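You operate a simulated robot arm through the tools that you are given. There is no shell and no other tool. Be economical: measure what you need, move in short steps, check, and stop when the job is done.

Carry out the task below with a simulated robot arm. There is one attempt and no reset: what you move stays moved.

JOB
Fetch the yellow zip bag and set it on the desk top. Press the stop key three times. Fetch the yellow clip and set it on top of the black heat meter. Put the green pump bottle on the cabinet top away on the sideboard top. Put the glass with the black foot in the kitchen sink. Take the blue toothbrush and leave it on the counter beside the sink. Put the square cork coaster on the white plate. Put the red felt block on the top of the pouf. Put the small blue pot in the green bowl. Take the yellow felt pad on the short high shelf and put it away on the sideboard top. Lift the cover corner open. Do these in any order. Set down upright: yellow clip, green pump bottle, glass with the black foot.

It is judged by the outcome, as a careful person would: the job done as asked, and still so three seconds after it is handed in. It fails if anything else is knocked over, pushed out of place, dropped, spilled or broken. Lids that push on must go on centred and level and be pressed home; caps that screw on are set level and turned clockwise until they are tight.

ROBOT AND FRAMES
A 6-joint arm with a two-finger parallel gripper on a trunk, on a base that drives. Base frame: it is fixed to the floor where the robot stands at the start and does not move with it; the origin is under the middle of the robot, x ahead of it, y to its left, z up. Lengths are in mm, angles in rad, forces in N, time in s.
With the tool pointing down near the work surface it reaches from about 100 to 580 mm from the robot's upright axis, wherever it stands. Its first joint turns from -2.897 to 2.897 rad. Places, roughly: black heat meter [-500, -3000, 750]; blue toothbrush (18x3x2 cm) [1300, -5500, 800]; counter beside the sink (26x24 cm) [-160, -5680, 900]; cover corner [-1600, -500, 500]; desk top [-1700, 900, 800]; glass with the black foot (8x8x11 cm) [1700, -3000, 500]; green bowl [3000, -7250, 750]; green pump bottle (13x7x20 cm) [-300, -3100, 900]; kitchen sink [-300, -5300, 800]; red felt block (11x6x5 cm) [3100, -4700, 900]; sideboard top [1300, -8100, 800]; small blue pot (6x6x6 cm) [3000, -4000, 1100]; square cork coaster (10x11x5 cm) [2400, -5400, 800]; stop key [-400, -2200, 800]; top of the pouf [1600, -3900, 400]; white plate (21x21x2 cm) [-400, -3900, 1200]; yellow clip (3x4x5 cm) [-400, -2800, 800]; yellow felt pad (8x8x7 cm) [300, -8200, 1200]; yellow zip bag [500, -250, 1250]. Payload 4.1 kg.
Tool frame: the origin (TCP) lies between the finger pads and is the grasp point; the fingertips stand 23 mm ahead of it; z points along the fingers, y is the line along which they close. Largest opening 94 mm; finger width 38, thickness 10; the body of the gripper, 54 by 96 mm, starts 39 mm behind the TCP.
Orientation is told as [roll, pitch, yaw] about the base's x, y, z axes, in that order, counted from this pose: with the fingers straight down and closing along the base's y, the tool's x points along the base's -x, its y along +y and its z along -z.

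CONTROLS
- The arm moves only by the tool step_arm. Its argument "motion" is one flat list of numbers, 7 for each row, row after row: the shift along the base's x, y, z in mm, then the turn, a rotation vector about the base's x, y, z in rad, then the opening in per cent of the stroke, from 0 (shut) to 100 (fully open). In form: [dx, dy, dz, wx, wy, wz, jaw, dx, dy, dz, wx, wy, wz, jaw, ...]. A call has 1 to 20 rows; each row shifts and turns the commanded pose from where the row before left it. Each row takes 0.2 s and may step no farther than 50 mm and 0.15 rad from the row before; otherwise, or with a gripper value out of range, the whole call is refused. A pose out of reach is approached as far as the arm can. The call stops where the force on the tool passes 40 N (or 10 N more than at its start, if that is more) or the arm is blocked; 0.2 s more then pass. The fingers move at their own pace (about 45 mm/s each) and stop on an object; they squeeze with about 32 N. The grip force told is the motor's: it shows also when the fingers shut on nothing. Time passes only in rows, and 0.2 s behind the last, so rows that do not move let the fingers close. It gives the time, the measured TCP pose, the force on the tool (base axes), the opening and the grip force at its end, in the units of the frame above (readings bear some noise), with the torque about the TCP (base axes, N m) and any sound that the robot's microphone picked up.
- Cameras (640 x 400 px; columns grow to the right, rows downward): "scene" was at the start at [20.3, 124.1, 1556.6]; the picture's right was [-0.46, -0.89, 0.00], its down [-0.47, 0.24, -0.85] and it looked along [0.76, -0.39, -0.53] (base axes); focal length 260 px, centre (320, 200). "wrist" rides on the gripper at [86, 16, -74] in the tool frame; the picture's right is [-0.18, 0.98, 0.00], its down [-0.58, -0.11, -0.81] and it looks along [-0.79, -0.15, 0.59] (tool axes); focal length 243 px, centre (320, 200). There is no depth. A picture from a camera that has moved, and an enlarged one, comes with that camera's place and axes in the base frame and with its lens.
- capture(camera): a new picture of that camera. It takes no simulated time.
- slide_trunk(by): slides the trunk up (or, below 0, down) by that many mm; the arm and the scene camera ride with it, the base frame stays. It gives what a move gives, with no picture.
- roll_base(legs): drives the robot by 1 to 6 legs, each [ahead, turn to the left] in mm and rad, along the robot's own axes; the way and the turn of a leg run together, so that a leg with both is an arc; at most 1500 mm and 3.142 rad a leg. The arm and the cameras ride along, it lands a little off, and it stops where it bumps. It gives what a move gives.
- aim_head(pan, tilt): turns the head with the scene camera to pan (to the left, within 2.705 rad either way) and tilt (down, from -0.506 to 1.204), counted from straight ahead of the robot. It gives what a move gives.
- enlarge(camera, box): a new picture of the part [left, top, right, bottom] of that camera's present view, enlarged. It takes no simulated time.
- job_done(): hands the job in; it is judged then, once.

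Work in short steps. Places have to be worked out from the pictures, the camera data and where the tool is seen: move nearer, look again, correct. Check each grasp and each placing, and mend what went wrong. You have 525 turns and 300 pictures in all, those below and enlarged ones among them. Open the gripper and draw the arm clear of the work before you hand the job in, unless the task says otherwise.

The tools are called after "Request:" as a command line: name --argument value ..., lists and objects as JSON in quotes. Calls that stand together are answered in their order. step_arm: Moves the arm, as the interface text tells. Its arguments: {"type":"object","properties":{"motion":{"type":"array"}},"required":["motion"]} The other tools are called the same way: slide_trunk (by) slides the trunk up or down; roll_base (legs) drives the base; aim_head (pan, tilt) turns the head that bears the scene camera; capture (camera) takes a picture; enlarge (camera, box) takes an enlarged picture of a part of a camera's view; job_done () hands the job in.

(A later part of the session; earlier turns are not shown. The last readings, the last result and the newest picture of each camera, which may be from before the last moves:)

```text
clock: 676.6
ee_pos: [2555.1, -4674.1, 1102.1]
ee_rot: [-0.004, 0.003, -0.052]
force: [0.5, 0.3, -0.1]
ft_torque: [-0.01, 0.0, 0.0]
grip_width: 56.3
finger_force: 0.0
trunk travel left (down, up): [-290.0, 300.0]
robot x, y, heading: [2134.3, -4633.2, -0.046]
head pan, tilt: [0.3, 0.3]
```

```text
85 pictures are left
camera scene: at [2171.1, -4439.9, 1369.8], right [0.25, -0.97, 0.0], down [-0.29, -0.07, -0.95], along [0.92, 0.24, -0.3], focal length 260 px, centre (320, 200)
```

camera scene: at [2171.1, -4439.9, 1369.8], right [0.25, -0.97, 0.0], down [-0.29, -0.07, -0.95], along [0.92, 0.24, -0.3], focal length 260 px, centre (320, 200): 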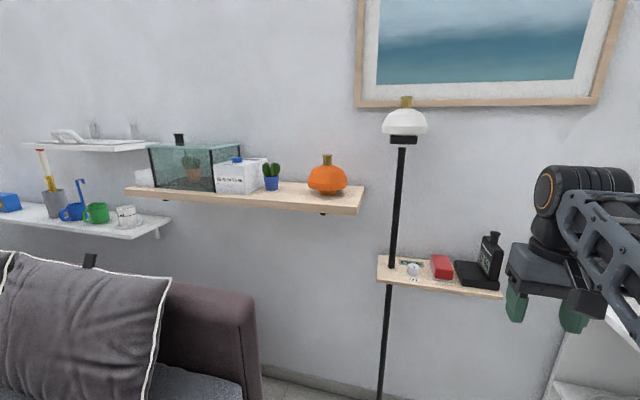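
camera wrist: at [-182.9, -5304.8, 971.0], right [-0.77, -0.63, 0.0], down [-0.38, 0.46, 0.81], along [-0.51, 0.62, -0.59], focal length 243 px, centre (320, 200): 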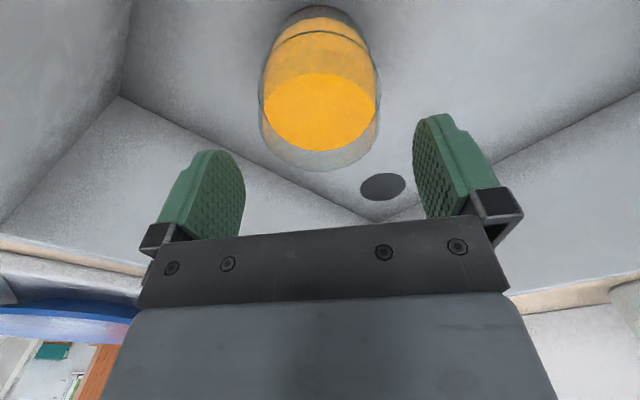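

Request:
enlarge --camera "scene" --box '[370, 220, 520, 310]'

Request:
enlarge --camera "scene" --box '[120, 130, 380, 230]'

```text
4.27 times, centred on (445, 265) of scene
camera zoom: at [2171.1, -4439.9, 1369.8], right [0.25, -0.97, 0.0], down [-0.29, -0.07, -0.95], along [0.92, 0.24, -0.3], focal length 1109 px, centre (-213, -77)
```

zoom: 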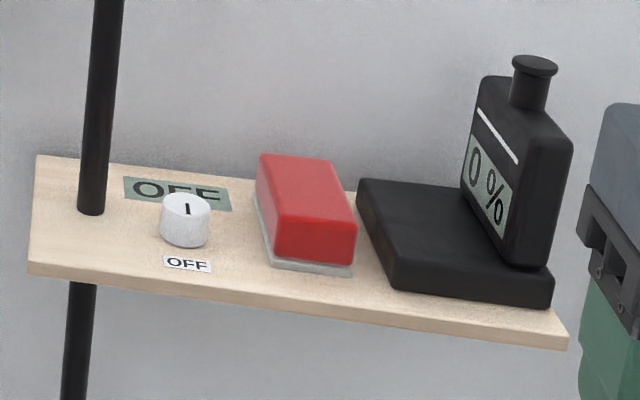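

```text
2.46 times, centred on (250, 180) of scene
camera zoom: at [2171.1, -4439.9, 1369.8], right [0.25, -0.97, 0.0], down [-0.29, -0.07, -0.95], along [0.92, 0.24, -0.3], focal length 640 px, centre (492, 249)
```

zoom: 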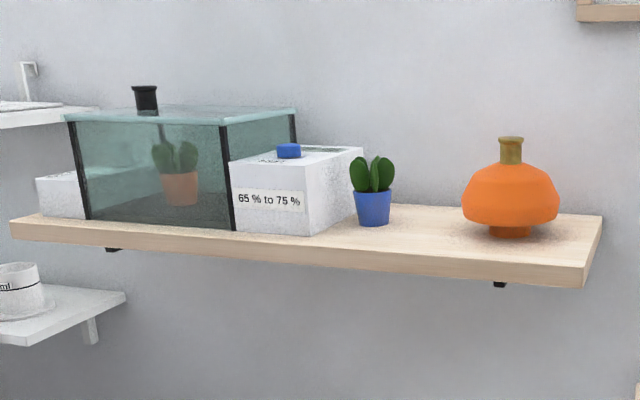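

The red block (11×6×5, long along x) is on the small wall shelf; the pot with cactus is on the longer shelf. Advance toward the block.

Request:
roll_base --legs '[[0, 0.046], [380, 0]]'

Request:
aim_head --pan 0.0 --tilt 0.65

Request:
capture --camera "scene"

Request:
capture --camera "wrist"

```text
clock: 679.4
ee_pos: [2942.5, -4652.5, 1101.8]
ee_rot: [-0.004, 0.002, -0.001]
force: [0.2, -0.2, 1.1]
ft_torque: [0.01, -0.02, -0.04]
grip_width: 56.5
finger_force: 0.0
trunk travel left (down, up): [-290.0, 300.0]
robot x, y, heading: [2516.9, -4627.3, -0.0]
head pan, tilt: [0.3, 0.3]
```

```text
clock: 680.2
ee_pos: [2941.9, -4652.4, 1102.1]
ee_rot: [-0.003, 0.003, 0.0]
force: [-1.1, -1.2, 0.2]
ft_torque: [0.01, 0.0, -0.01]
grip_width: 56.1
finger_force: 0.1
trunk travel left (down, up): [-290.0, 300.0]
robot x, y, heading: [2518.7, -4633.2, 0.009]
head pan, tilt: [0.0, 0.649]
```

```text
82 pictures are left
camera scene: at [2544.1, -4465.1, 1338.2], right [0.0, -1.0, 0.0], down [-0.6, 0.0, -0.8], along [0.8, 0.0, -0.6], focal length 260 px, centre (320, 200)
```

scene: 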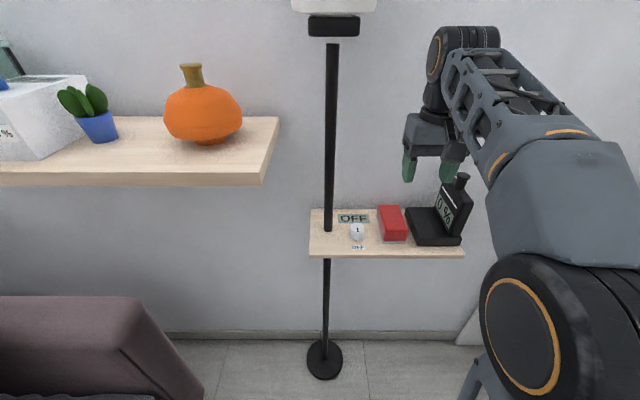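

```text
81 pictures are left
camera wrist: at [2856.1, -4635.5, 1176.7], right [0.18, 0.98, 0.0], down [0.58, -0.11, 0.8], along [0.79, -0.15, -0.59], focal length 243 px, centre (320, 200)
```

wrist: 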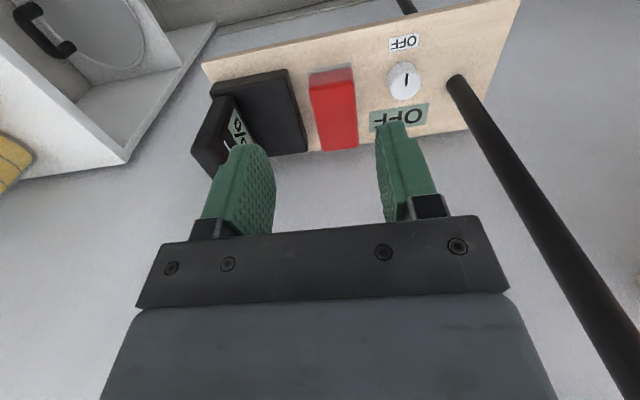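

Block top ≈(3078,-4655,861), gaps of ~22 mm to the black pad. Move above with jaws at ~78 mm and descend part-way.

Request:
step_arm --motion '[30, 0, -30, 0, 0, 0, 83, 30, -1, -35, 0, 0, 0, 83, 30, -1, -35, 0, 0, 0, 83, 30, 0, -35, 0, 0, 0, 83, 5, 0, -40, 0, 0, 0, 83]'

Request:
capture --camera "wrist"

Request:
enlarge --camera "scene" --box '[330, 140, 490, 270]'

```text
clock: 681.4
ee_pos: [3068.4, -4653.2, 926.4]
ee_rot: [-0.004, 0.002, -0.002]
force: [0.3, 0.9, -1.0]
ft_torque: [0.01, 0.01, -0.01]
grip_width: 78.1
finger_force: 0.0
trunk travel left (down, up): [-290.0, 300.0]
robot x, y, heading: [2520.1, -4632.8, 0.004]
head pan, tilt: [0.0, 0.649]
```

```text
80 pictures are left
camera wrist: at [2981.5, -4636.9, 1001.2], right [0.18, 0.98, 0.0], down [0.58, -0.11, 0.81], along [0.79, -0.15, -0.59], focal length 243 px, centre (320, 200)
```

wrist: 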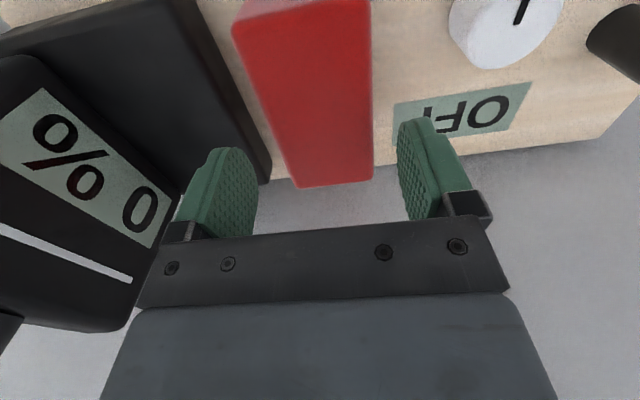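

```text
3.08 times, centred on (410, 205) of scene
camera zoom: at [2544.2, -4465.2, 1338.2], right [0.0, -1.0, 0.0], down [-0.6, 0.0, -0.8], along [0.8, 0.0, -0.6], focal length 800 px, centre (43, 185)
```

zoom: 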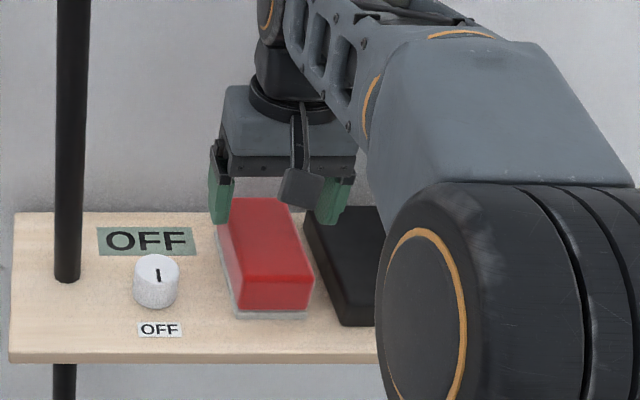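

The gap to the black pad is larger near the front of the block; shift 20 mm toward the front, narrow the jaws to ~71 mm and descend.

Request:
step_arm --motion '[-20, -2, 0, 0, 0, 0, 76, 0, 0, -20, 0, 0, 0, 76, 0, 0, -20, 0, 0, 0, 76]'

Request:
capture --camera "wrist"

```text
clock: 682.2
ee_pos: [3047.0, -4656.8, 886.7]
ee_rot: [-0.002, 0.003, 0.002]
force: [0.3, -0.3, 0.6]
ft_torque: [0.0, 0.01, -0.01]
grip_width: 71.3
finger_force: 0.1
trunk travel left (down, up): [-290.0, 300.0]
robot x, y, heading: [2517.7, -4633.1, 0.008]
head pan, tilt: [0.0, 0.649]
```

```text
78 pictures are left
camera wrist: at [2961.3, -4639.8, 961.2], right [0.18, 0.98, 0.0], down [0.58, -0.11, 0.8], along [0.79, -0.15, -0.59], focal length 243 px, centre (320, 200)
```

wrist: 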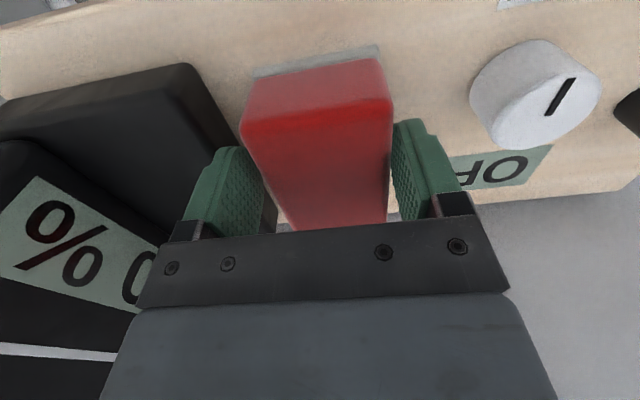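

Straddling properly. Descend further with force watch.

Request:
step_arm --motion '[0, 0, -10, 0, 0, 0, 76, 0, 0, -10, 0, 0, 0, 76, 0, 0, -8, 0, 0, 0, 76]'

Request:
capture --camera "wrist"

```text
clock: 683.0
ee_pos: [3047.5, -4655.2, 863.4]
ee_rot: [-0.003, -0.006, -0.001]
force: [-2.6, 0.1, 30.3]
ft_torque: [1.22, 0.62, 0.27]
grip_width: 71.5
finger_force: 0.5
trunk travel left (down, up): [-290.0, 300.0]
robot x, y, heading: [2517.6, -4628.8, 0.004]
head pan, tilt: [0.0, 0.649]
```

```text
77 pictures are left
camera wrist: at [2960.2, -4639.6, 937.2], right [0.18, 0.98, 0.0], down [0.58, -0.11, 0.81], along [0.8, -0.15, -0.59], focal length 243 px, centre (320, 200)
```

wrist: 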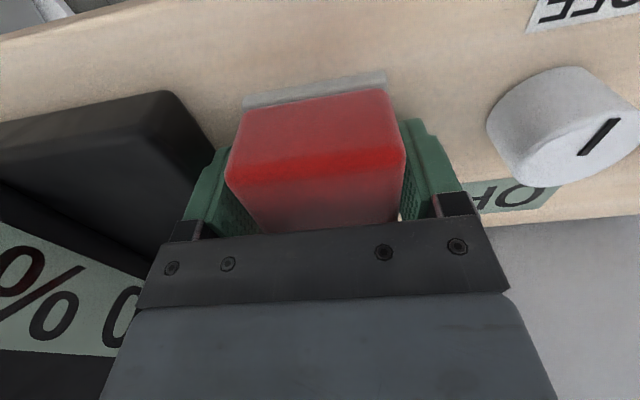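

A fingertip touches the felt lip. Raise 4 mm and close there.

Request:
step_arm --motion '[0, 0, 4, 0, 0, 0, 76, 0, 0, 3, 0, 0, 0, 76, 0, 0, 0, 0, 0, 0, 50, 0, 0, 0, 0, 0, 0, 40, 0, 0, 0, 0, 0, 0, 40]'

Request:
capture --camera "wrist"

```text
clock: 684.2
ee_pos: [3046.5, -4657.3, 864.9]
ee_rot: [-0.004, 0.003, -0.001]
force: [0.2, 0.3, -0.1]
ft_torque: [-0.03, 0.01, -0.01]
grip_width: 59.7
finger_force: 32.2
trunk travel left (down, up): [-290.0, 300.0]
robot x, y, heading: [2516.2, -4629.8, -0.0]
head pan, tilt: [0.0, 0.649]
```

```text
76 pictures are left
camera wrist: at [2961.5, -4639.9, 940.0], right [0.18, 0.98, 0.0], down [0.58, -0.11, 0.8], along [0.79, -0.15, -0.59], focal length 243 px, centre (320, 200)
```

wrist: 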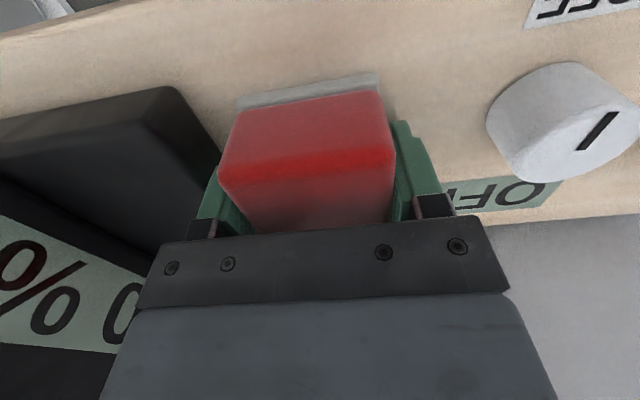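

Gripped at 59.7 mm. Lift gently.

Request:
step_arm --motion '[0, 0, 4, 0, 0, 0, 40, 0, 0, 6, 0, 0, 0, 40, 0, 0, 10, 0, 0, 0, 40, 0, 0, 15, 0, 0, 0, 40, 0, 0, 20, 0, 0, 0, 40]'

Request:
capture --camera "wrist"

Request:
enlarge --camera "scene" --box '[300, 140, 500, 280]'

```text
clock: 685.4
ee_pos: [3047.9, -4656.7, 921.3]
ee_rot: [-0.003, 0.004, -0.001]
force: [0.1, 0.0, -2.4]
ft_torque: [0.0, 0.05, 0.0]
grip_width: 59.7
finger_force: 31.7
trunk travel left (down, up): [-290.0, 300.0]
robot x, y, heading: [2518.0, -4632.9, 0.003]
head pan, tilt: [0.0, 0.649]
```

```text
75 pictures are left
camera wrist: at [2960.9, -4639.8, 996.1], right [0.18, 0.98, 0.0], down [0.58, -0.11, 0.8], along [0.79, -0.15, -0.59], focal length 243 px, centre (320, 200)
```

wrist: 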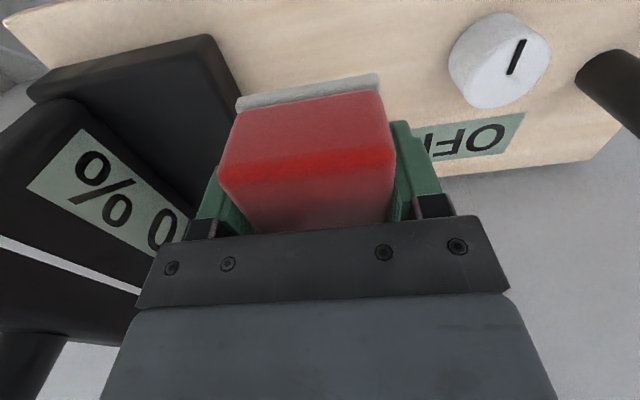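

```text
2.86 times, centred on (400, 210) of scene
camera zoom: at [2544.3, -4465.2, 1338.1], right [0.0, -1.0, 0.0], down [-0.6, 0.0, -0.8], along [0.8, 0.0, -0.6], focal length 743 px, centre (91, 171)
```

zoom: 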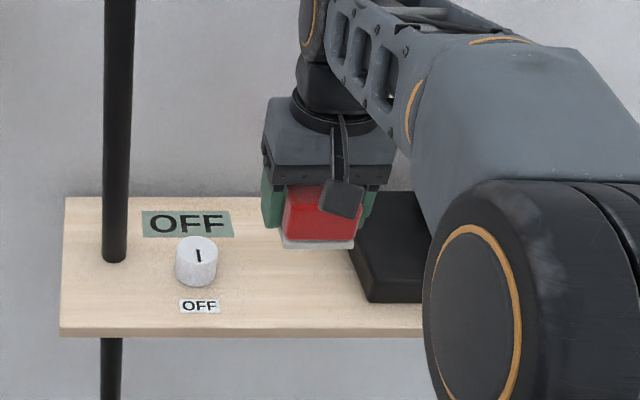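

Block held (2.4 N). Raise, retract, back away, and go to the pouf.

Request:
step_arm --motion '[-5, 0, 25, 0, 0, 0, 40, -15, 0, 30, 0, 0, 0, 40, -20, 0, 30, 0, 0, 0, 40, -20, 0, 30, 0, 0, 0, 40, -20, 0, 20, 0, 0, 0, 40, -20, 0, 0, 0, 0, 0, 40]'

Request:
roll_base --legs '[[-850, 0], [0, 1.57]]'

Request:
aim_head --pan 0.1 --tilt 0.8

Request:
capture --camera "scene"

```text
clock: 686.8
ee_pos: [2947.5, -4657.2, 1055.0]
ee_rot: [-0.004, 0.003, 0.0]
force: [0.2, -0.4, -2.0]
ft_torque: [0.01, 0.03, -0.01]
grip_width: 59.7
finger_force: 32.1
trunk travel left (down, up): [-290.0, 300.0]
robot x, y, heading: [2520.4, -4629.3, 0.004]
head pan, tilt: [0.0, 0.649]
```

```text
clock: 695.1
ee_pos: [1715.4, -4201.7, 1055.4]
ee_rot: [-0.005, 0.003, 1.539]
force: [-0.2, -1.0, -2.0]
ft_torque: [-0.04, -0.02, 0.0]
grip_width: 60.0
finger_force: 31.7
trunk travel left (down, up): [-290.0, 300.0]
robot x, y, heading: [1673.0, -4631.1, 1.546]
head pan, tilt: [0.0, 0.649]
```

```text
clock: 695.8
ee_pos: [1715.7, -4201.6, 1056.2]
ee_rot: [-0.005, 0.003, 1.539]
force: [-0.8, 0.9, -2.8]
ft_torque: [-0.03, -0.02, -0.02]
grip_width: 60.0
finger_force: 32.4
trunk travel left (down, up): [-290.0, 300.0]
robot x, y, heading: [1674.7, -4629.1, 1.541]
head pan, tilt: [0.099, 0.799]
```

```text
73 pictures are left
camera scene: at [1502.8, -4607.9, 1325.6], right [1.0, 0.07, 0.0], down [0.05, -0.71, -0.7], along [-0.05, 0.7, -0.72], focal length 260 px, centre (320, 200)
```

scene: 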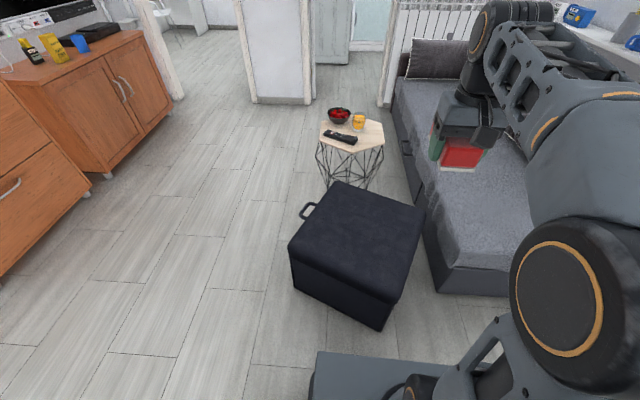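

Pouf top centre ≈(1625,-3895), z≈400. Advance 165 mm, lower the trunk.

Request:
roll_base --legs '[[165, 0]]'

Request:
slide_trunk --by -290

Request:
step_arm --motion '[-15, 20, -20, 0, 0, 0, 40, -15, 20, -30, 0, 0, 0, 40, -15, 20, -30, 0, 0, 0, 40, -15, 20, -30, 0, 0, 0, 40, 0, 15, -30, 0, 0, 0, 40, 0, 0, -30, 0, 0, 0, 40]'

Request:
capture --camera "scene"

Request:
capture --camera "wrist"

```text
clock: 697.2
ee_pos: [1721.8, -4040.1, 1055.6]
ee_rot: [-0.003, 0.002, 1.539]
force: [0.1, -1.0, -2.0]
ft_torque: [-0.02, 0.03, -0.03]
grip_width: 59.7
finger_force: 31.5
trunk travel left (down, up): [-290.0, 300.0]
robot x, y, heading: [1682.9, -4465.7, 1.546]
head pan, tilt: [0.099, 0.799]
```

```text
clock: 700.1
ee_pos: [1720.1, -4039.4, 766.5]
ee_rot: [-0.003, 0.004, 1.539]
force: [0.9, -0.5, -2.0]
ft_torque: [-0.03, 0.03, 0.04]
grip_width: 59.9
finger_force: 32.4
trunk travel left (down, up): [0.0, 590.0]
robot x, y, heading: [1681.5, -4471.5, 1.541]
head pan, tilt: [0.099, 0.799]
```

```text
clock: 701.5
ee_pos: [1662.8, -3944.5, 595.9]
ee_rot: [-0.003, 0.004, 1.541]
force: [0.1, -0.3, -2.4]
ft_torque: [0.01, 0.0, -0.03]
grip_width: 60.0
finger_force: 32.3
trunk travel left (down, up): [0.0, 590.0]
robot x, y, heading: [1680.6, -4466.6, 1.544]
head pan, tilt: [0.099, 0.799]
```

```text
72 pictures are left
camera scene: at [1507.2, -4444.8, 1035.6], right [1.0, 0.07, 0.0], down [0.05, -0.71, -0.7], along [-0.05, 0.7, -0.72], focal length 260 px, centre (320, 200)
```

scene: 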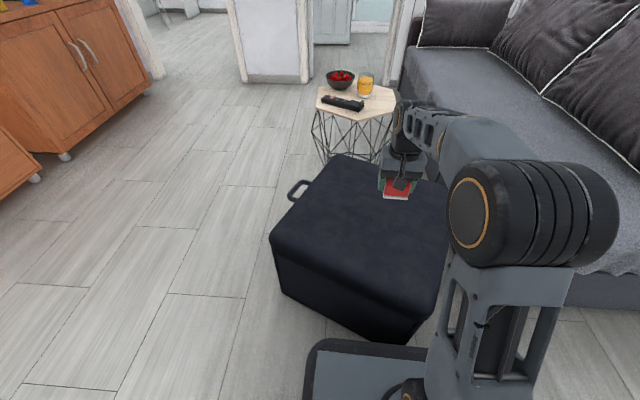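

```text
71 pictures are left
camera wrist: at [1642.7, -4029.8, 670.1], right [-0.98, 0.22, 0.0], down [0.12, 0.58, 0.81], along [0.18, 0.79, -0.59], focal length 243 px, centre (320, 200)
```

wrist: 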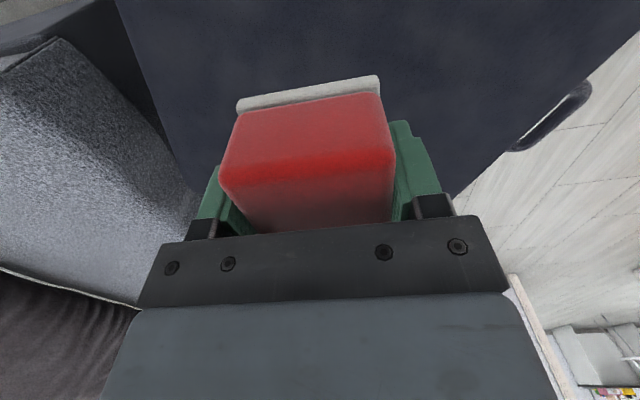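

Well inside the pouf top. Lower.

Request:
step_arm --motion '[0, 0, -30, 0, 0, 0, 40, 0, 0, -30, 0, 0, 0, 40, 0, 0, -30, 0, 0, 0, 40, 0, 0, -15, 0, 0, 0, 40, 0, 0, -10, 0, 0, 0, 40]'

Request:
enlarge --camera "scene" --box '[320, 130, 480, 270]'

```text
clock: 702.7
ee_pos: [1660.1, -3944.9, 479.7]
ee_rot: [-0.004, 0.004, 1.541]
force: [0.0, -0.1, -1.3]
ft_torque: [-0.02, -0.02, -0.03]
grip_width: 59.8
finger_force: 32.0
trunk travel left (down, up): [0.0, 590.0]
robot x, y, heading: [1682.5, -4468.9, 1.542]
head pan, tilt: [0.099, 0.799]
```

```text
2.86 times, centred on (400, 200) of scene
camera zoom: at [1507.2, -4444.7, 1035.5], right [1.0, 0.07, 0.0], down [0.05, -0.72, -0.7], along [-0.05, 0.7, -0.72], focal length 743 px, centre (91, 200)
```

zoom: 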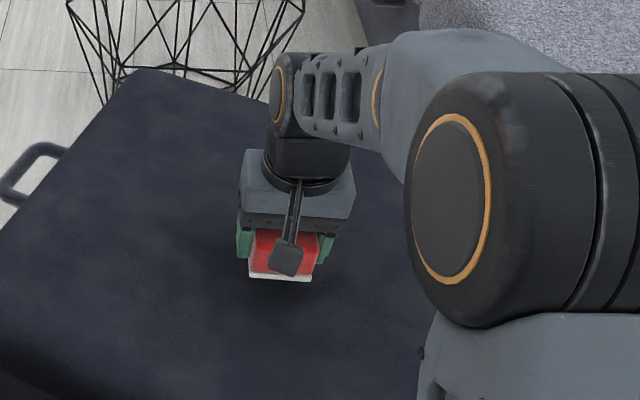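

Request:
step_arm --motion '[0, 0, -5, 0, 0, 0, 40, 0, 0, -5, 0, 0, 0, 40, 0, 0, -4, 0, 0, 0, 40]'

```text
clock: 703.5
ee_pos: [1658.3, -3944.9, 466.1]
ee_rot: [-0.003, 0.002, 1.538]
force: [-0.6, 0.0, -2.2]
ft_torque: [0.0, 0.03, 0.0]
grip_width: 59.7
finger_force: 31.8
trunk travel left (down, up): [0.0, 590.0]
robot x, y, heading: [1681.6, -4470.5, 1.542]
head pan, tilt: [0.099, 0.799]
```

Request:
step_arm --motion '[0, 0, -4, 0, 0, 0, 40, 0, 0, -4, 0, 0, 0, 40, 0, 0, -4, 0, 0, 0, 40]'

```text
clock: 704.3
ee_pos: [1660.1, -3942.6, 453.5]
ee_rot: [-0.005, 0.003, 1.541]
force: [0.0, 0.7, -1.8]
ft_torque: [-0.04, 0.03, 0.0]
grip_width: 59.9
finger_force: 32.3
trunk travel left (down, up): [0.0, 590.0]
robot x, y, heading: [1682.3, -4471.6, 1.54]
head pan, tilt: [0.099, 0.799]
```

Request:
step_arm --motion '[0, 0, -4, 0, 0, 0, 40, 0, 0, -4, 0, 0, 0, 40, 0, 0, -4, 0, 0, 0, 40]'

```text
clock: 705.1
ee_pos: [1660.7, -3944.5, 443.2]
ee_rot: [-0.005, 0.004, 1.539]
force: [0.3, -0.5, -1.7]
ft_torque: [-0.05, 0.02, 0.02]
grip_width: 59.7
finger_force: 32.0
trunk travel left (down, up): [0.0, 590.0]
robot x, y, heading: [1680.0, -4467.5, 1.546]
head pan, tilt: [0.099, 0.799]
```

Request:
step_arm --motion '[0, 0, -4, 0, 0, 0, 40, 0, 0, -4, 0, 0, 0, 40, 0, 0, -3, 0, 0, 0, 40]'

Request:
enlarge --camera "scene" --box '[350, 150, 450, 250]'

```text
clock: 705.9
ee_pos: [1660.7, -3944.0, 438.5]
ee_rot: [-0.003, -0.001, 1.539]
force: [1.5, -10.4, 22.4]
ft_torque: [-0.95, 0.69, 0.46]
grip_width: 59.9
finger_force: 31.8
trunk travel left (down, up): [0.0, 590.0]
robot x, y, heading: [1680.0, -4469.0, 1.545]
head pan, tilt: [0.099, 0.799]
stopped in row 3: the force on the tool passed its limit (the readings are from after the stop); the commanded pose is now the measured one
```

```text
4.00 times, centred on (400, 200) of scene
camera zoom: at [1507.4, -4446.4, 1035.8], right [1.0, 0.07, 0.0], down [0.05, -0.71, -0.7], along [-0.05, 0.7, -0.72], focal length 1040 px, centre (0, 200)
```

zoom: 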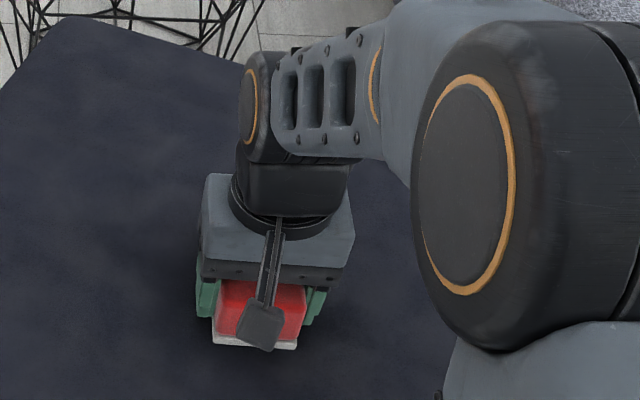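

Contact. Relieve and release, then rise.

Request:
step_arm --motion '[0, 0, 2, 0, 0, 0, 40, 0, 0, 0, 0, 0, 0, 70, 0, 0, 0, 0, 0, 0, 85, 0, 0, 0, 0, 0, 0, 90, 0, 0, 15, 0, 0, 0, 90, 0, 0, 30, 0, 0, 0, 90, 0, 0, 40, 0, 0, 0, 90, 0, 0, 45, 0, 0, 0, 90, 0, 0, 45, 0, 0, 0, 90]'

Request:
capture --camera "scene"

```text
clock: 707.9
ee_pos: [1659.5, -3943.7, 611.7]
ee_rot: [-0.003, 0.0, 1.539]
force: [-0.3, -0.3, 0.3]
ft_torque: [0.03, 0.0, 0.03]
grip_width: 84.5
finger_force: 0.0
trunk travel left (down, up): [0.0, 590.0]
robot x, y, heading: [1679.0, -4471.1, 1.544]
head pan, tilt: [0.099, 0.799]
```

```text
68 pictures are left
camera scene: at [1507.3, -4444.6, 1035.5], right [1.0, 0.07, 0.0], down [0.05, -0.72, -0.7], along [-0.05, 0.7, -0.72], focal length 260 px, centre (320, 200)
```

scene: 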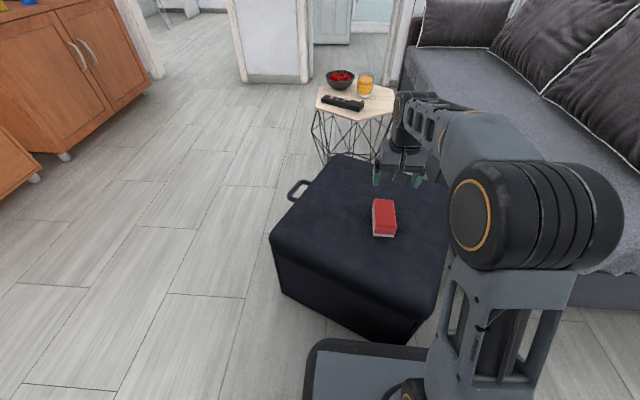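

Red block is on the pouf. Now the small blue pot: raise the trunk and drive there.

Request:
slide_trunk --by 400

Request:
step_arm --motion '[0, -30, 40, 0, 0, 0, 80, 0, -30, 40, 0, 0, 0, 80, 0, -30, 40, 0, 0, 0, 80, 0, -20, 40, 0, 0, 0, 80, 0, 0, 40, 0, 0, 0, 80, 0, 0, 40, 0, 0, 0, 80]'

Request:
roll_base --legs '[[-150, 0], [0, -1.205], [1000, 0], [0, -0.339]]'

Request:
aim_head --pan 0.45 --tilt 0.6

Request:
capture --camera "scene"

```text
clock: 711.7
ee_pos: [1659.2, -3945.3, 1012.0]
ee_rot: [-0.002, -0.001, 1.54]
force: [-0.3, -0.2, 0.0]
ft_torque: [0.01, -0.01, -0.01]
grip_width: 84.5
finger_force: 0.1
trunk travel left (down, up): [-400.0, 190.0]
robot x, y, heading: [1678.9, -4470.4, 1.54]
head pan, tilt: [0.099, 0.799]
```

```text
clock: 713.1
ee_pos: [1661.8, -4055.1, 1250.7]
ee_rot: [-0.003, -0.001, 1.539]
force: [-0.5, -0.1, 0.5]
ft_torque: [-0.06, -0.01, -0.01]
grip_width: 75.2
finger_force: 0.0
trunk travel left (down, up): [-400.0, 190.0]
robot x, y, heading: [1680.2, -4465.6, 1.543]
head pan, tilt: [0.099, 0.799]
```

```text
clock: 722.0
ee_pos: [2965.0, -4114.1, 1250.1]
ee_rot: [-0.003, -0.001, 0.358]
force: [-0.6, 0.3, 0.2]
ft_torque: [0.01, 0.01, 0.01]
grip_width: 75.1
finger_force: 0.1
trunk travel left (down, up): [-400.0, 190.0]
robot x, y, heading: [2589.0, -4291.4, 0.36]
head pan, tilt: [0.099, 0.799]
stopped in leg 3: the robot was blocked; the commanded pose is now the measured one
```

```text
clock: 722.8
ee_pos: [2964.7, -4115.4, 1250.2]
ee_rot: [-0.003, 0.003, 0.358]
force: [-0.2, -0.1, -0.4]
ft_torque: [-0.03, 0.0, 0.04]
grip_width: 75.2
finger_force: 0.2
trunk travel left (down, up): [-400.0, 190.0]
robot x, y, heading: [2590.9, -4288.3, 0.362]
head pan, tilt: [0.45, 0.6]
```

```text
67 pictures are left
camera scene: at [2534.3, -4092.7, 1452.4], right [0.73, -0.69, 0.0], down [-0.39, -0.41, -0.82], along [0.57, 0.6, -0.57], focal length 260 px, centre (320, 200)
```

scene: 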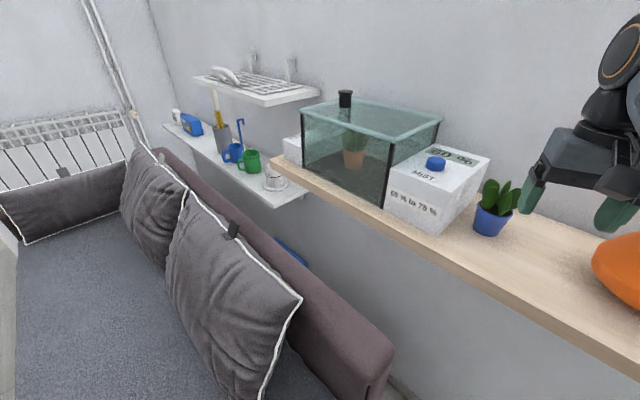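

The sofa end stopped the base. Back off, raise the trunk to clear the vase, straighten and approach.

Request:
slide_trunk --by 130

Request:
roll_base --legs '[[-50, 0], [0, -0.36], [130, 0]]'

Request:
aim_head --pan 0.3 --tilt 0.75

Request:
capture --camera "scene"

Request:
capture --camera "wrist"

```text
clock: 724.4
ee_pos: [2964.0, -4115.0, 1379.0]
ee_rot: [-0.004, 0.003, 0.358]
force: [-0.2, -0.5, 0.5]
ft_torque: [-0.02, -0.01, -0.01]
grip_width: 75.2
finger_force: 0.0
trunk travel left (down, up): [-530.0, 60.0]
robot x, y, heading: [2590.3, -4289.5, 0.363]
head pan, tilt: [0.45, 0.6]
```

```text
clock: 727.3
ee_pos: [3089.4, -4278.8, 1378.7]
ee_rot: [-0.002, 0.001, -0.007]
force: [0.4, 0.0, -0.7]
ft_torque: [0.02, 0.03, -0.01]
grip_width: 75.2
finger_force: 0.1
trunk travel left (down, up): [-530.0, 60.0]
robot x, y, heading: [2673.8, -4307.5, -0.002]
head pan, tilt: [0.45, 0.6]
```

```text
clock: 728.0
ee_pos: [3088.4, -4277.9, 1379.5]
ee_rot: [-0.004, 0.002, -0.007]
force: [-0.1, 0.1, 0.0]
ft_torque: [0.01, 0.01, 0.0]
grip_width: 75.2
finger_force: 0.0
trunk travel left (down, up): [-530.0, 60.0]
robot x, y, heading: [2671.6, -4307.1, -0.001]
head pan, tilt: [0.3, 0.75]
```

```text
66 pictures are left
camera scene: at [2693.8, -4118.2, 1569.6], right [0.29, -0.96, 0.0], down [-0.65, -0.2, -0.73], along [0.7, 0.22, -0.68], focal length 260 px, centre (320, 200)
```

scene: 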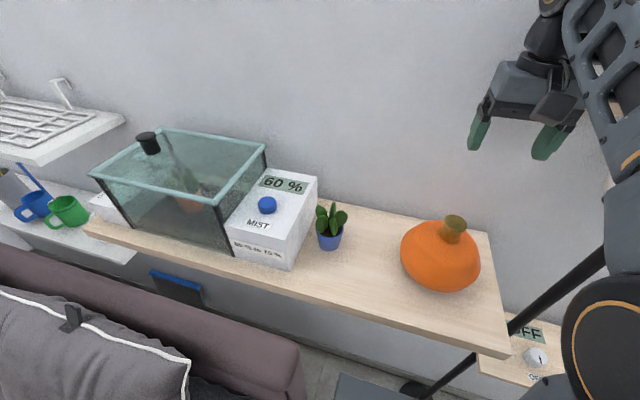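

```text
65 pictures are left
camera wrist: at [3001.9, -4260.9, 1454.2], right [0.19, 0.98, 0.0], down [0.58, -0.11, 0.81], along [0.79, -0.16, -0.59], focal length 243 px, centre (320, 200)
```

wrist: 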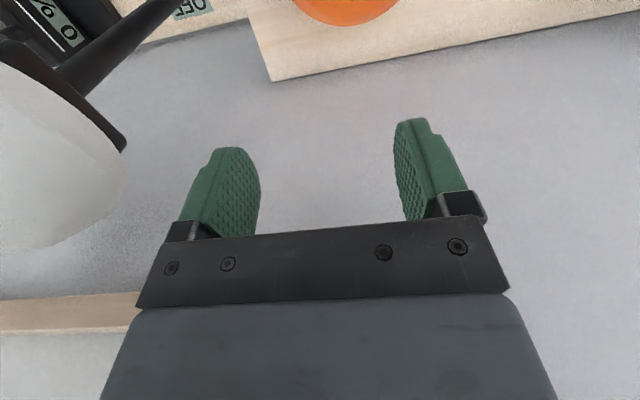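

Request:
enlarge --camera "scene" --box '[280, 180, 400, 280]'

```text
4.00 times, centred on (340, 230) of scene
camera zoom: at [2693.8, -4118.2, 1569.6], right [0.29, -0.96, 0.0], down [-0.65, -0.2, -0.73], along [0.7, 0.22, -0.68], focal length 1040 px, centre (240, 80)
```

zoom: 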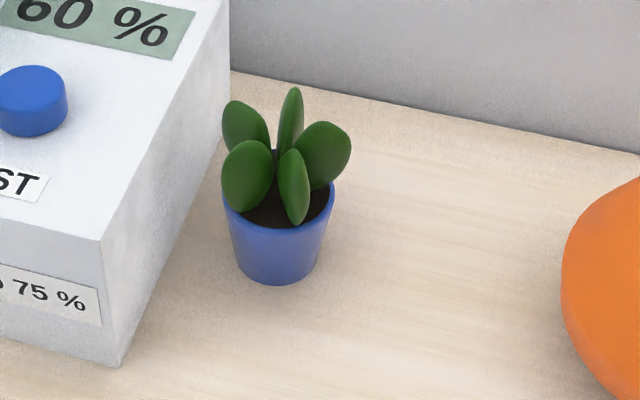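

The cactus rises ~75 mm above the pot rim, so I must grip the pot from the front with a nearly horizontal tool, camera on top. Move clear of the lamp and turn the tool half round about its axis.

Request:
step_arm --motion '[-20, 30, 5, 0, 0, 0, 80, -20, 30, 5, 0, 0, 0, 80, -20, 30, 5, 0, 0, 0, 80, -20, 30, 0, 0, 0, 0, 80, -20, 28, 0, 0, 0, 0, 80]'

Request:
step_arm --motion '[0, 0, 0, 0, 0, -0.147, 80, 0, 0, 0, 0, 0, -0.147, 80, 0, 0, 0, 0, 0, -0.147, 80, 0, 0, 0, 0, 0, -0.147, 80, 0, 0, 0, 0, 0, -0.147, 80, 0, 0, 0, 0, 0, -0.147, 80, 0, 0, 0, 0, 0, -0.147, 80, 0, 0, 0, 0, 0, -0.147, 80, 0, 0, 0, 0, 0, -0.147, 80, 0, 0, 0, 0, 0, -0.147, 80, 0, 0, 0, 0, 0, -0.147, 80, 0, 0, 0, 0, 0, -0.147, 80, 0, 0, 0, 0, 0, -0.147, 80, 0, 0, 0, 0, 0, -0.147, 80, 0, 0, 0, 0, 0, -0.147, 80, 0, 0, 0, 0, 0, -0.147, 80, 0, 0, 0, 0, 0, -0.147, 80, 0, 0, 0, 0, 0, -0.147, 80, 0, 0, 0, 0, 0, -0.147, 80, 0, 0, 0, 0, 0, -0.147, 80]'

```text
clock: 729.2
ee_pos: [2987.5, -4131.3, 1396.3]
ee_rot: [-0.001, 0.002, -0.007]
force: [-0.3, 0.2, -0.4]
ft_torque: [0.0, 0.02, 0.02]
grip_width: 75.2
finger_force: 0.0
trunk travel left (down, up): [-530.0, 60.0]
robot x, y, heading: [2676.2, -4307.1, -0.001]
head pan, tilt: [0.3, 0.75]
```

```text
clock: 733.4
ee_pos: [3036.7, -4287.5, 1393.0]
ee_rot: [-0.005, 0.001, -2.943]
force: [0.2, 0.0, -0.1]
ft_torque: [0.0, -0.04, -0.01]
grip_width: 75.3
finger_force: 0.0
out of reach, approached as far as the arm can: row 17, 18, 19, 20
trunk travel left (down, up): [-530.0, 60.0]
robot x, y, heading: [2672.4, -4309.4, -0.004]
head pan, tilt: [0.3, 0.75]
```

The limit suits rotation the other way (arm points left). Unwind and turn positive to +π.

Request:
step_arm --motion '[0, 0, 0, 0, 0, 0.147, 80, 0, 0, 0, 0, 0, 0.147, 80, 0, 0, 0, 0, 0, 0.147, 80, 0, 0, 0, 0, 0, 0.147, 80, 0, 0, 0, 0, 0, 0.147, 80, 0, 0, 0, 0, 0, 0.147, 80, 0, 0, 0, 0, 0, 0.147, 80, 0, 0, 0, 0, 0, 0.147, 80, 0, 0, 0, 0, 0, 0.147, 80, 0, 0, 0, 0, 0, 0.147, 80, 0, 0, 0, 0, 0, 0.147, 80, 0, 0, 0, 0, 0, 0.147, 80, 0, 0, 0, 0, 0, 0.147, 80, 0, 0, 0, 0, 0, 0.147, 80, 0, 0, 0, 0, 0, 0.147, 80, 0, 0, 0, 0, 0, 0.147, 80, -10, 30, 0, 0, 0, 0.147, 80, -10, 30, 0, 0, 0, 0.147, 80, -10, 30, 0, 0, 0, 0.147, 80, -10, 30, 0, 0, 0, 0.147, 80]'

Request:
step_arm --motion '[-5, 30, 0, 0, 0, 0.147, 80, -5, 0, 0, 0, 0, 0.147, 80, 0, 0, 0, 0, 0, 0.147, 80, 0, 0, 0, 0, 0, 0.147, 80, 0, 0, 0, 0, 0, 0.147, 80, 0, 0, 0, 0, 0, 0.147, 80, 0, 0, 0, 0, 0, 0.147, 80, 0, 0, 0, 0, 0, 0.147, 80, 0, 0, 0, 0, 0, 0.147, 80, 0, 0, 0, 0, 0, 0.147, 80, 0, 0, 0, 0, 0, 0.147, 80, 0, 0, 0, 0, 0, 0.147, 80, 0, 0, 0, 0, 0, 0.147, 80, 0, 0, 0, 0, 0, 0.147, 80, 0, 0, 0, 0, 0, 0.147, 80, 0, 0, 0, 0, 0, 0.147, 80, 0, 0, 0, 0, 0, 0.147, 80, 0, 0, 0, 0, 0, 0.147, 80, 0, 0, 0, 0, 0, 0.147, 80]'

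```text
clock: 737.6
ee_pos: [2997.0, -4164.3, 1391.7]
ee_rot: [-0.004, 0.002, -0.003]
force: [0.7, -0.4, -0.8]
ft_torque: [0.01, -0.03, -0.02]
grip_width: 75.3
finger_force: 0.0
trunk travel left (down, up): [-530.0, 60.0]
robot x, y, heading: [2671.4, -4306.8, -0.002]
head pan, tilt: [0.3, 0.75]
```

```text
clock: 741.6
ee_pos: [2988.3, -4136.0, 1391.2]
ee_rot: [-0.005, 0.001, 2.79]
force: [0.7, 0.1, 0.2]
ft_torque: [-0.01, -0.01, -0.02]
grip_width: 75.3
finger_force: 0.0
trunk travel left (down, up): [-530.0, 60.0]
robot x, y, heading: [2675.7, -4305.2, 0.0]
head pan, tilt: [0.3, 0.75]
```

Request:
step_arm --motion '[0, 0, 0, 0, 0, 0.146, 80, 0, 0, 0, 0, 0, 0.146, 80, 0, 0, 0, 0, 0, 0.05, 80, 5, 5, -5, 0, -0.131, 0, 80, 5, 5, -5, 0, -0.131, 0, 80, 5, 5, -5, 0, -0.131, 0, 80, 5, 5, -5, 0, -0.131, 0, 80, 5, 5, -5, 0, -0.131, 0, 80, 5, 5, -5, 0, -0.131, 0, 80, 5, 5, -5, 0, -0.131, 0, 80, 5, 5, -5, 0, -0.131, 0, 80]'

Request:
capture --camera "scene"

Request:
capture --camera "wrist"

```text
clock: 744.0
ee_pos: [3028.0, -4095.1, 1351.6]
ee_rot: [-0.03, 1.054, 3.112]
force: [0.0, -0.7, -0.1]
ft_torque: [0.02, -0.02, -0.01]
grip_width: 75.0
finger_force: 0.0
trunk travel left (down, up): [-530.0, 60.0]
robot x, y, heading: [2672.5, -4304.2, -0.004]
head pan, tilt: [0.3, 0.75]
```

```text
63 pictures are left
camera scene: at [2693.7, -4118.2, 1569.6], right [0.29, -0.96, 0.0], down [-0.65, -0.2, -0.73], along [0.7, 0.22, -0.68], focal length 260 px, centre (320, 200)
```

scene: 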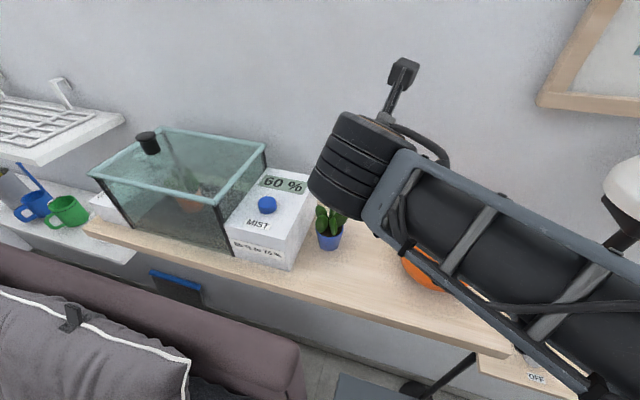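

```text
62 pictures are left
camera wrist: at [3005.7, -4112.6, 1463.3], right [-0.09, -0.98, -0.17], down [-0.99, 0.11, -0.1], along [0.12, 0.16, -0.98], focal length 243 px, centre (320, 200)
```

wrist: 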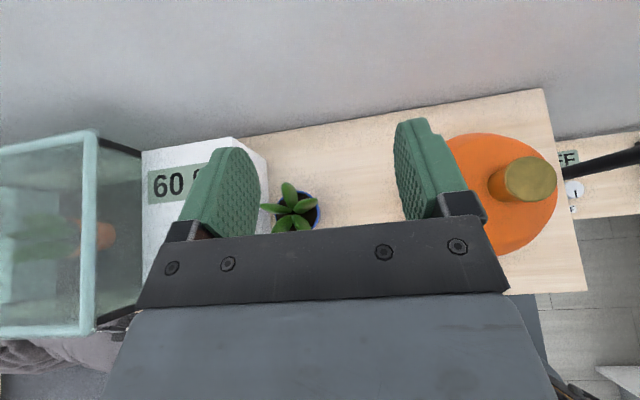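

Now the camera looks straight down at the pot: centre ≈(3036,-4031). Move above, slightly in front, then descend vertically.

Request:
step_arm --motion '[-5, 16, -20, 0, 0, 0.015, 80, -7, 16, -25, 0, 0, 0.015, 80, -7, 16, -25, 0, 0, 0, 80, -5, 16, -25, 0, 0, 0, 80]'

Request:
capture --camera "wrist"

Request:
enlarge --camera "scene" --box '[240, 120, 400, 280]'

```text
clock: 745.0
ee_pos: [3002.6, -4032.0, 1256.3]
ee_rot: [-0.028, 1.05, -3.139]
force: [-0.4, -0.8, 1.1]
ft_torque: [-0.01, -0.02, 0.01]
grip_width: 75.1
finger_force: 0.0
trunk travel left (down, up): [-530.0, 60.0]
robot x, y, heading: [2676.3, -4309.8, -0.0]
head pan, tilt: [0.3, 0.75]
```

```text
61 pictures are left
camera wrist: at [2982.7, -4048.5, 1368.0], right [-0.07, -0.98, -0.17], down [-0.99, 0.08, -0.1], along [0.12, 0.17, -0.98], focal length 243 px, centre (320, 200)
```

wrist: 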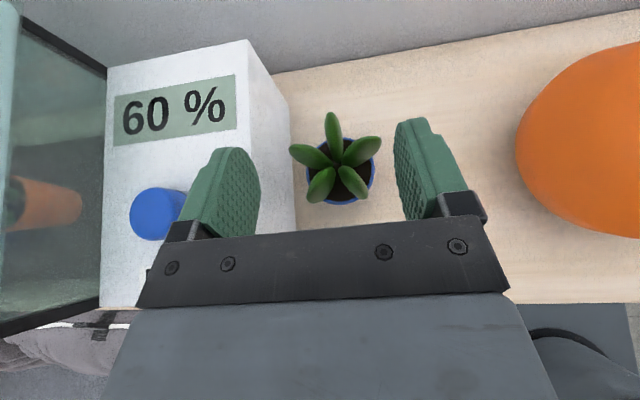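

```text
2.50 times, centred on (320, 200) of scene
camera zoom: at [2693.8, -4117.8, 1569.5], right [0.29, -0.96, 0.0], down [-0.65, -0.2, -0.73], along [0.7, 0.21, -0.68], focal length 650 px, centre (320, 200)
```

zoom: 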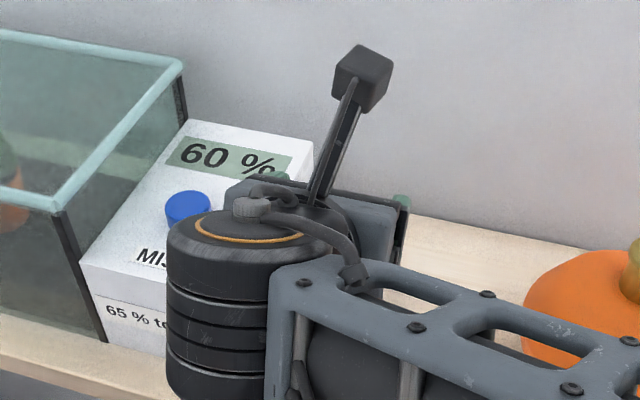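

Aligned in y (box face at -3973 leaves ~11 mm). Descend vertically, then look.

Request:
step_arm --motion '[0, 1, -25, 0.014, 0, 0, 80, 0, 0, -25, 0.014, 0, 0, 80, 0, 0, -25, 0, 0, 0, 80, 0, 0, -25, 0, 0, 0, 80, 0, 0, -18, 0, 0, 0, 80]'

Request:
capture --camera "wrist"

```text
clock: 745.5
ee_pos: [3004.9, -4029.4, 1234.5]
ee_rot: [-0.121, 1.067, 3.06]
force: [-1.1, -3.3, 12.2]
ft_torque: [0.5, 0.14, 0.01]
grip_width: 73.2
finger_force: 0.1
trunk travel left (down, up): [-530.0, 60.0]
robot x, y, heading: [2673.0, -4308.2, -0.002]
head pan, tilt: [0.3, 0.75]
stopped in row 2: the force on the tool passed its limit (the readings are from after the stop); the commanded pose is now the measured one
```

```text
59 pictures are left
camera wrist: at [2981.7, -4052.3, 1345.8], right [-0.06, -0.97, -0.22], down [-0.99, 0.09, -0.12], along [0.13, 0.21, -0.97], focal length 243 px, centre (320, 200)
```

wrist: 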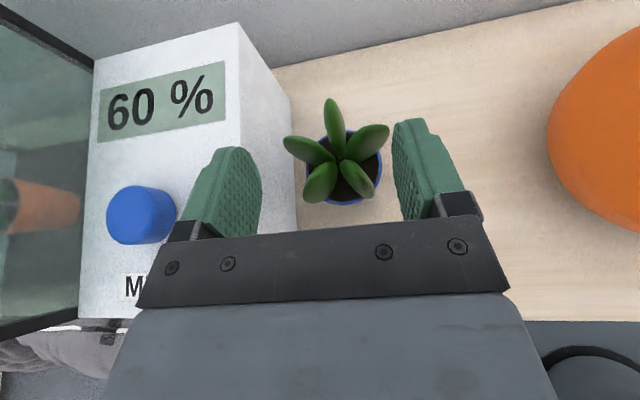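

A fingertip brushed the edge of the white box top (it didn't move). Raise, restore the orientation, narrow the jaws to ~68 mm and shift 2 mm away.

Request:
step_arm --motion '[-2, -2, 15, -0.03, 0.009, -0.013, 72, 0, -1, 10, -0.03, 0.008, -0.012, 72, 0, 0, 0, 0, 0, 0, 72]'

Request:
capture --camera "wrist"

```text
clock: 746.3
ee_pos: [3003.6, -4031.4, 1257.7]
ee_rot: [0.013, 1.049, -3.13]
force: [-0.2, 0.3, -0.7]
ft_torque: [-0.04, 0.05, -0.02]
grip_width: 67.8
finger_force: 0.2
trunk travel left (down, up): [-530.0, 60.0]
robot x, y, heading: [2673.1, -4309.7, 0.001]
head pan, tilt: [0.3, 0.75]
```

```text
58 pictures are left
camera wrist: at [2982.7, -4046.9, 1369.7], right [-0.09, -0.98, -0.15], down [-0.99, 0.11, -0.1], along [0.12, 0.14, -0.98], focal length 243 px, centre (320, 200)
```

wrist: 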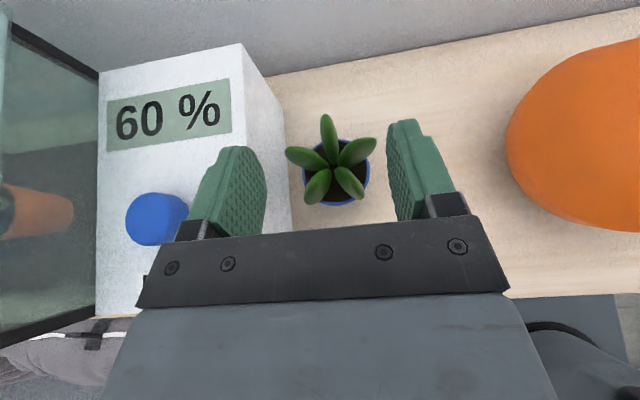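

Pot centre y≈-4033. Descend in small steps.

Request:
step_arm --motion '[0, -2, -12, 0, 0, 0, 72, 0, 0, -12, 0, 0, 0, 72, 0, 0, -12, 0, 0, 0, 72, 0, 0, -12, 0, 0, 0, 72, 0, 0, -12, 0, 0, 0, 72]'

Request:
capture --camera "wrist"

```text
clock: 747.5
ee_pos: [3004.4, -4034.7, 1198.7]
ee_rot: [0.01, 1.048, -3.131]
force: [-0.1, -0.1, 1.1]
ft_torque: [-0.02, -0.04, 0.03]
grip_width: 67.8
finger_force: 0.0
trunk travel left (down, up): [-530.0, 60.0]
robot x, y, heading: [2677.3, -4310.3, -0.005]
head pan, tilt: [0.3, 0.75]
```

```text
57 pictures are left
camera wrist: at [2982.5, -4049.4, 1311.0], right [-0.09, -0.98, -0.15], down [-0.99, 0.11, -0.1], along [0.12, 0.14, -0.98], focal length 243 px, centre (320, 200)
```

wrist: 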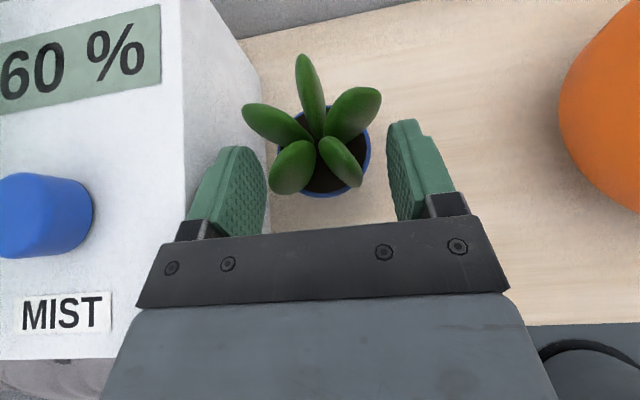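

Clear of the box. Shift +4 mm in y and continue down to 1137.

Request:
step_arm --motion '[0, 4, -12, 0, 0, 0, 72, 0, 0, -12, 0, 0, 0, 72, 0, 0, -12, 0, 0, 0, 72, 0, 0, -12, 0, 0, 0, 72, 0, 0, -12, 0, 0, 0, 72]'

Request:
capture --camera "wrist"

```text
clock: 748.7
ee_pos: [3003.2, -4027.9, 1147.4]
ee_rot: [-0.005, 1.07, 3.142]
force: [-6.7, 0.0, 14.2]
ft_torque: [-0.52, 0.02, -0.39]
grip_width: 68.0
finger_force: 0.8
trunk travel left (down, up): [-530.0, 60.0]
robot x, y, heading: [2675.2, -4310.4, -0.0]
head pan, tilt: [0.3, 0.75]
stopped in row 5: the force on the tool passed its limit (the readings are from after the stop); the commanded pose is now the measured one
```

```text
56 pictures are left
camera wrist: at [2979.6, -4043.9, 1259.4], right [-0.08, -0.98, -0.16], down [-0.99, 0.11, -0.12], along [0.14, 0.15, -0.98], focal length 243 px, centre (320, 200)
```

wrist: 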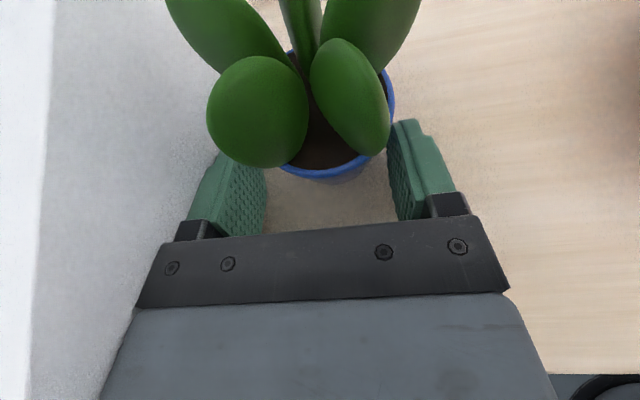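

The right finger sits on the pot rim: pot centre is y≈-4036. Raise slightly, back off in x, shift to y=-4036, open to 75 mm, lower, then slide forward.

Request:
step_arm --motion '[-6, 0, 8, 0, 0, 0, 72, -8, -4, 8, 0, 0, 0, 76, -8, -4, 0, 0, 0, 0, 80, 0, 0, 0, 0, 0.015, 0, 80]'

Request:
capture --camera "wrist"

```text
clock: 749.7
ee_pos: [2981.9, -4036.8, 1162.1]
ee_rot: [0.001, 1.051, -3.139]
force: [-0.4, -0.7, -0.1]
ft_torque: [-0.02, 0.0, -0.04]
grip_width: 75.3
finger_force: 0.0
trunk travel left (down, up): [-530.0, 60.0]
robot x, y, heading: [2674.9, -4309.8, 0.002]
head pan, tilt: [0.3, 0.75]
```

```text
55 pictures are left
camera wrist: at [2961.1, -4052.4, 1273.9], right [-0.09, -0.98, -0.16], down [-0.99, 0.11, -0.1], along [0.12, 0.15, -0.98], focal length 243 px, centre (320, 200)
```

wrist: 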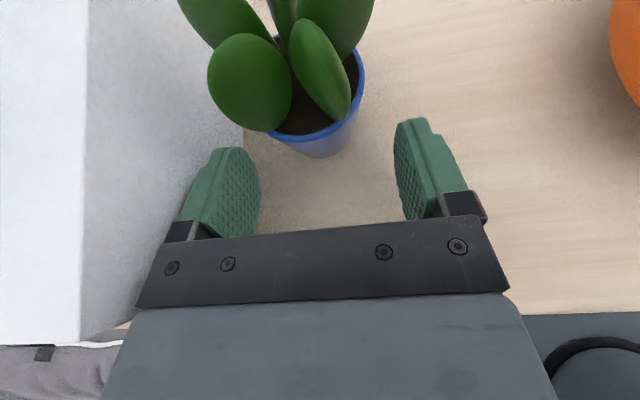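

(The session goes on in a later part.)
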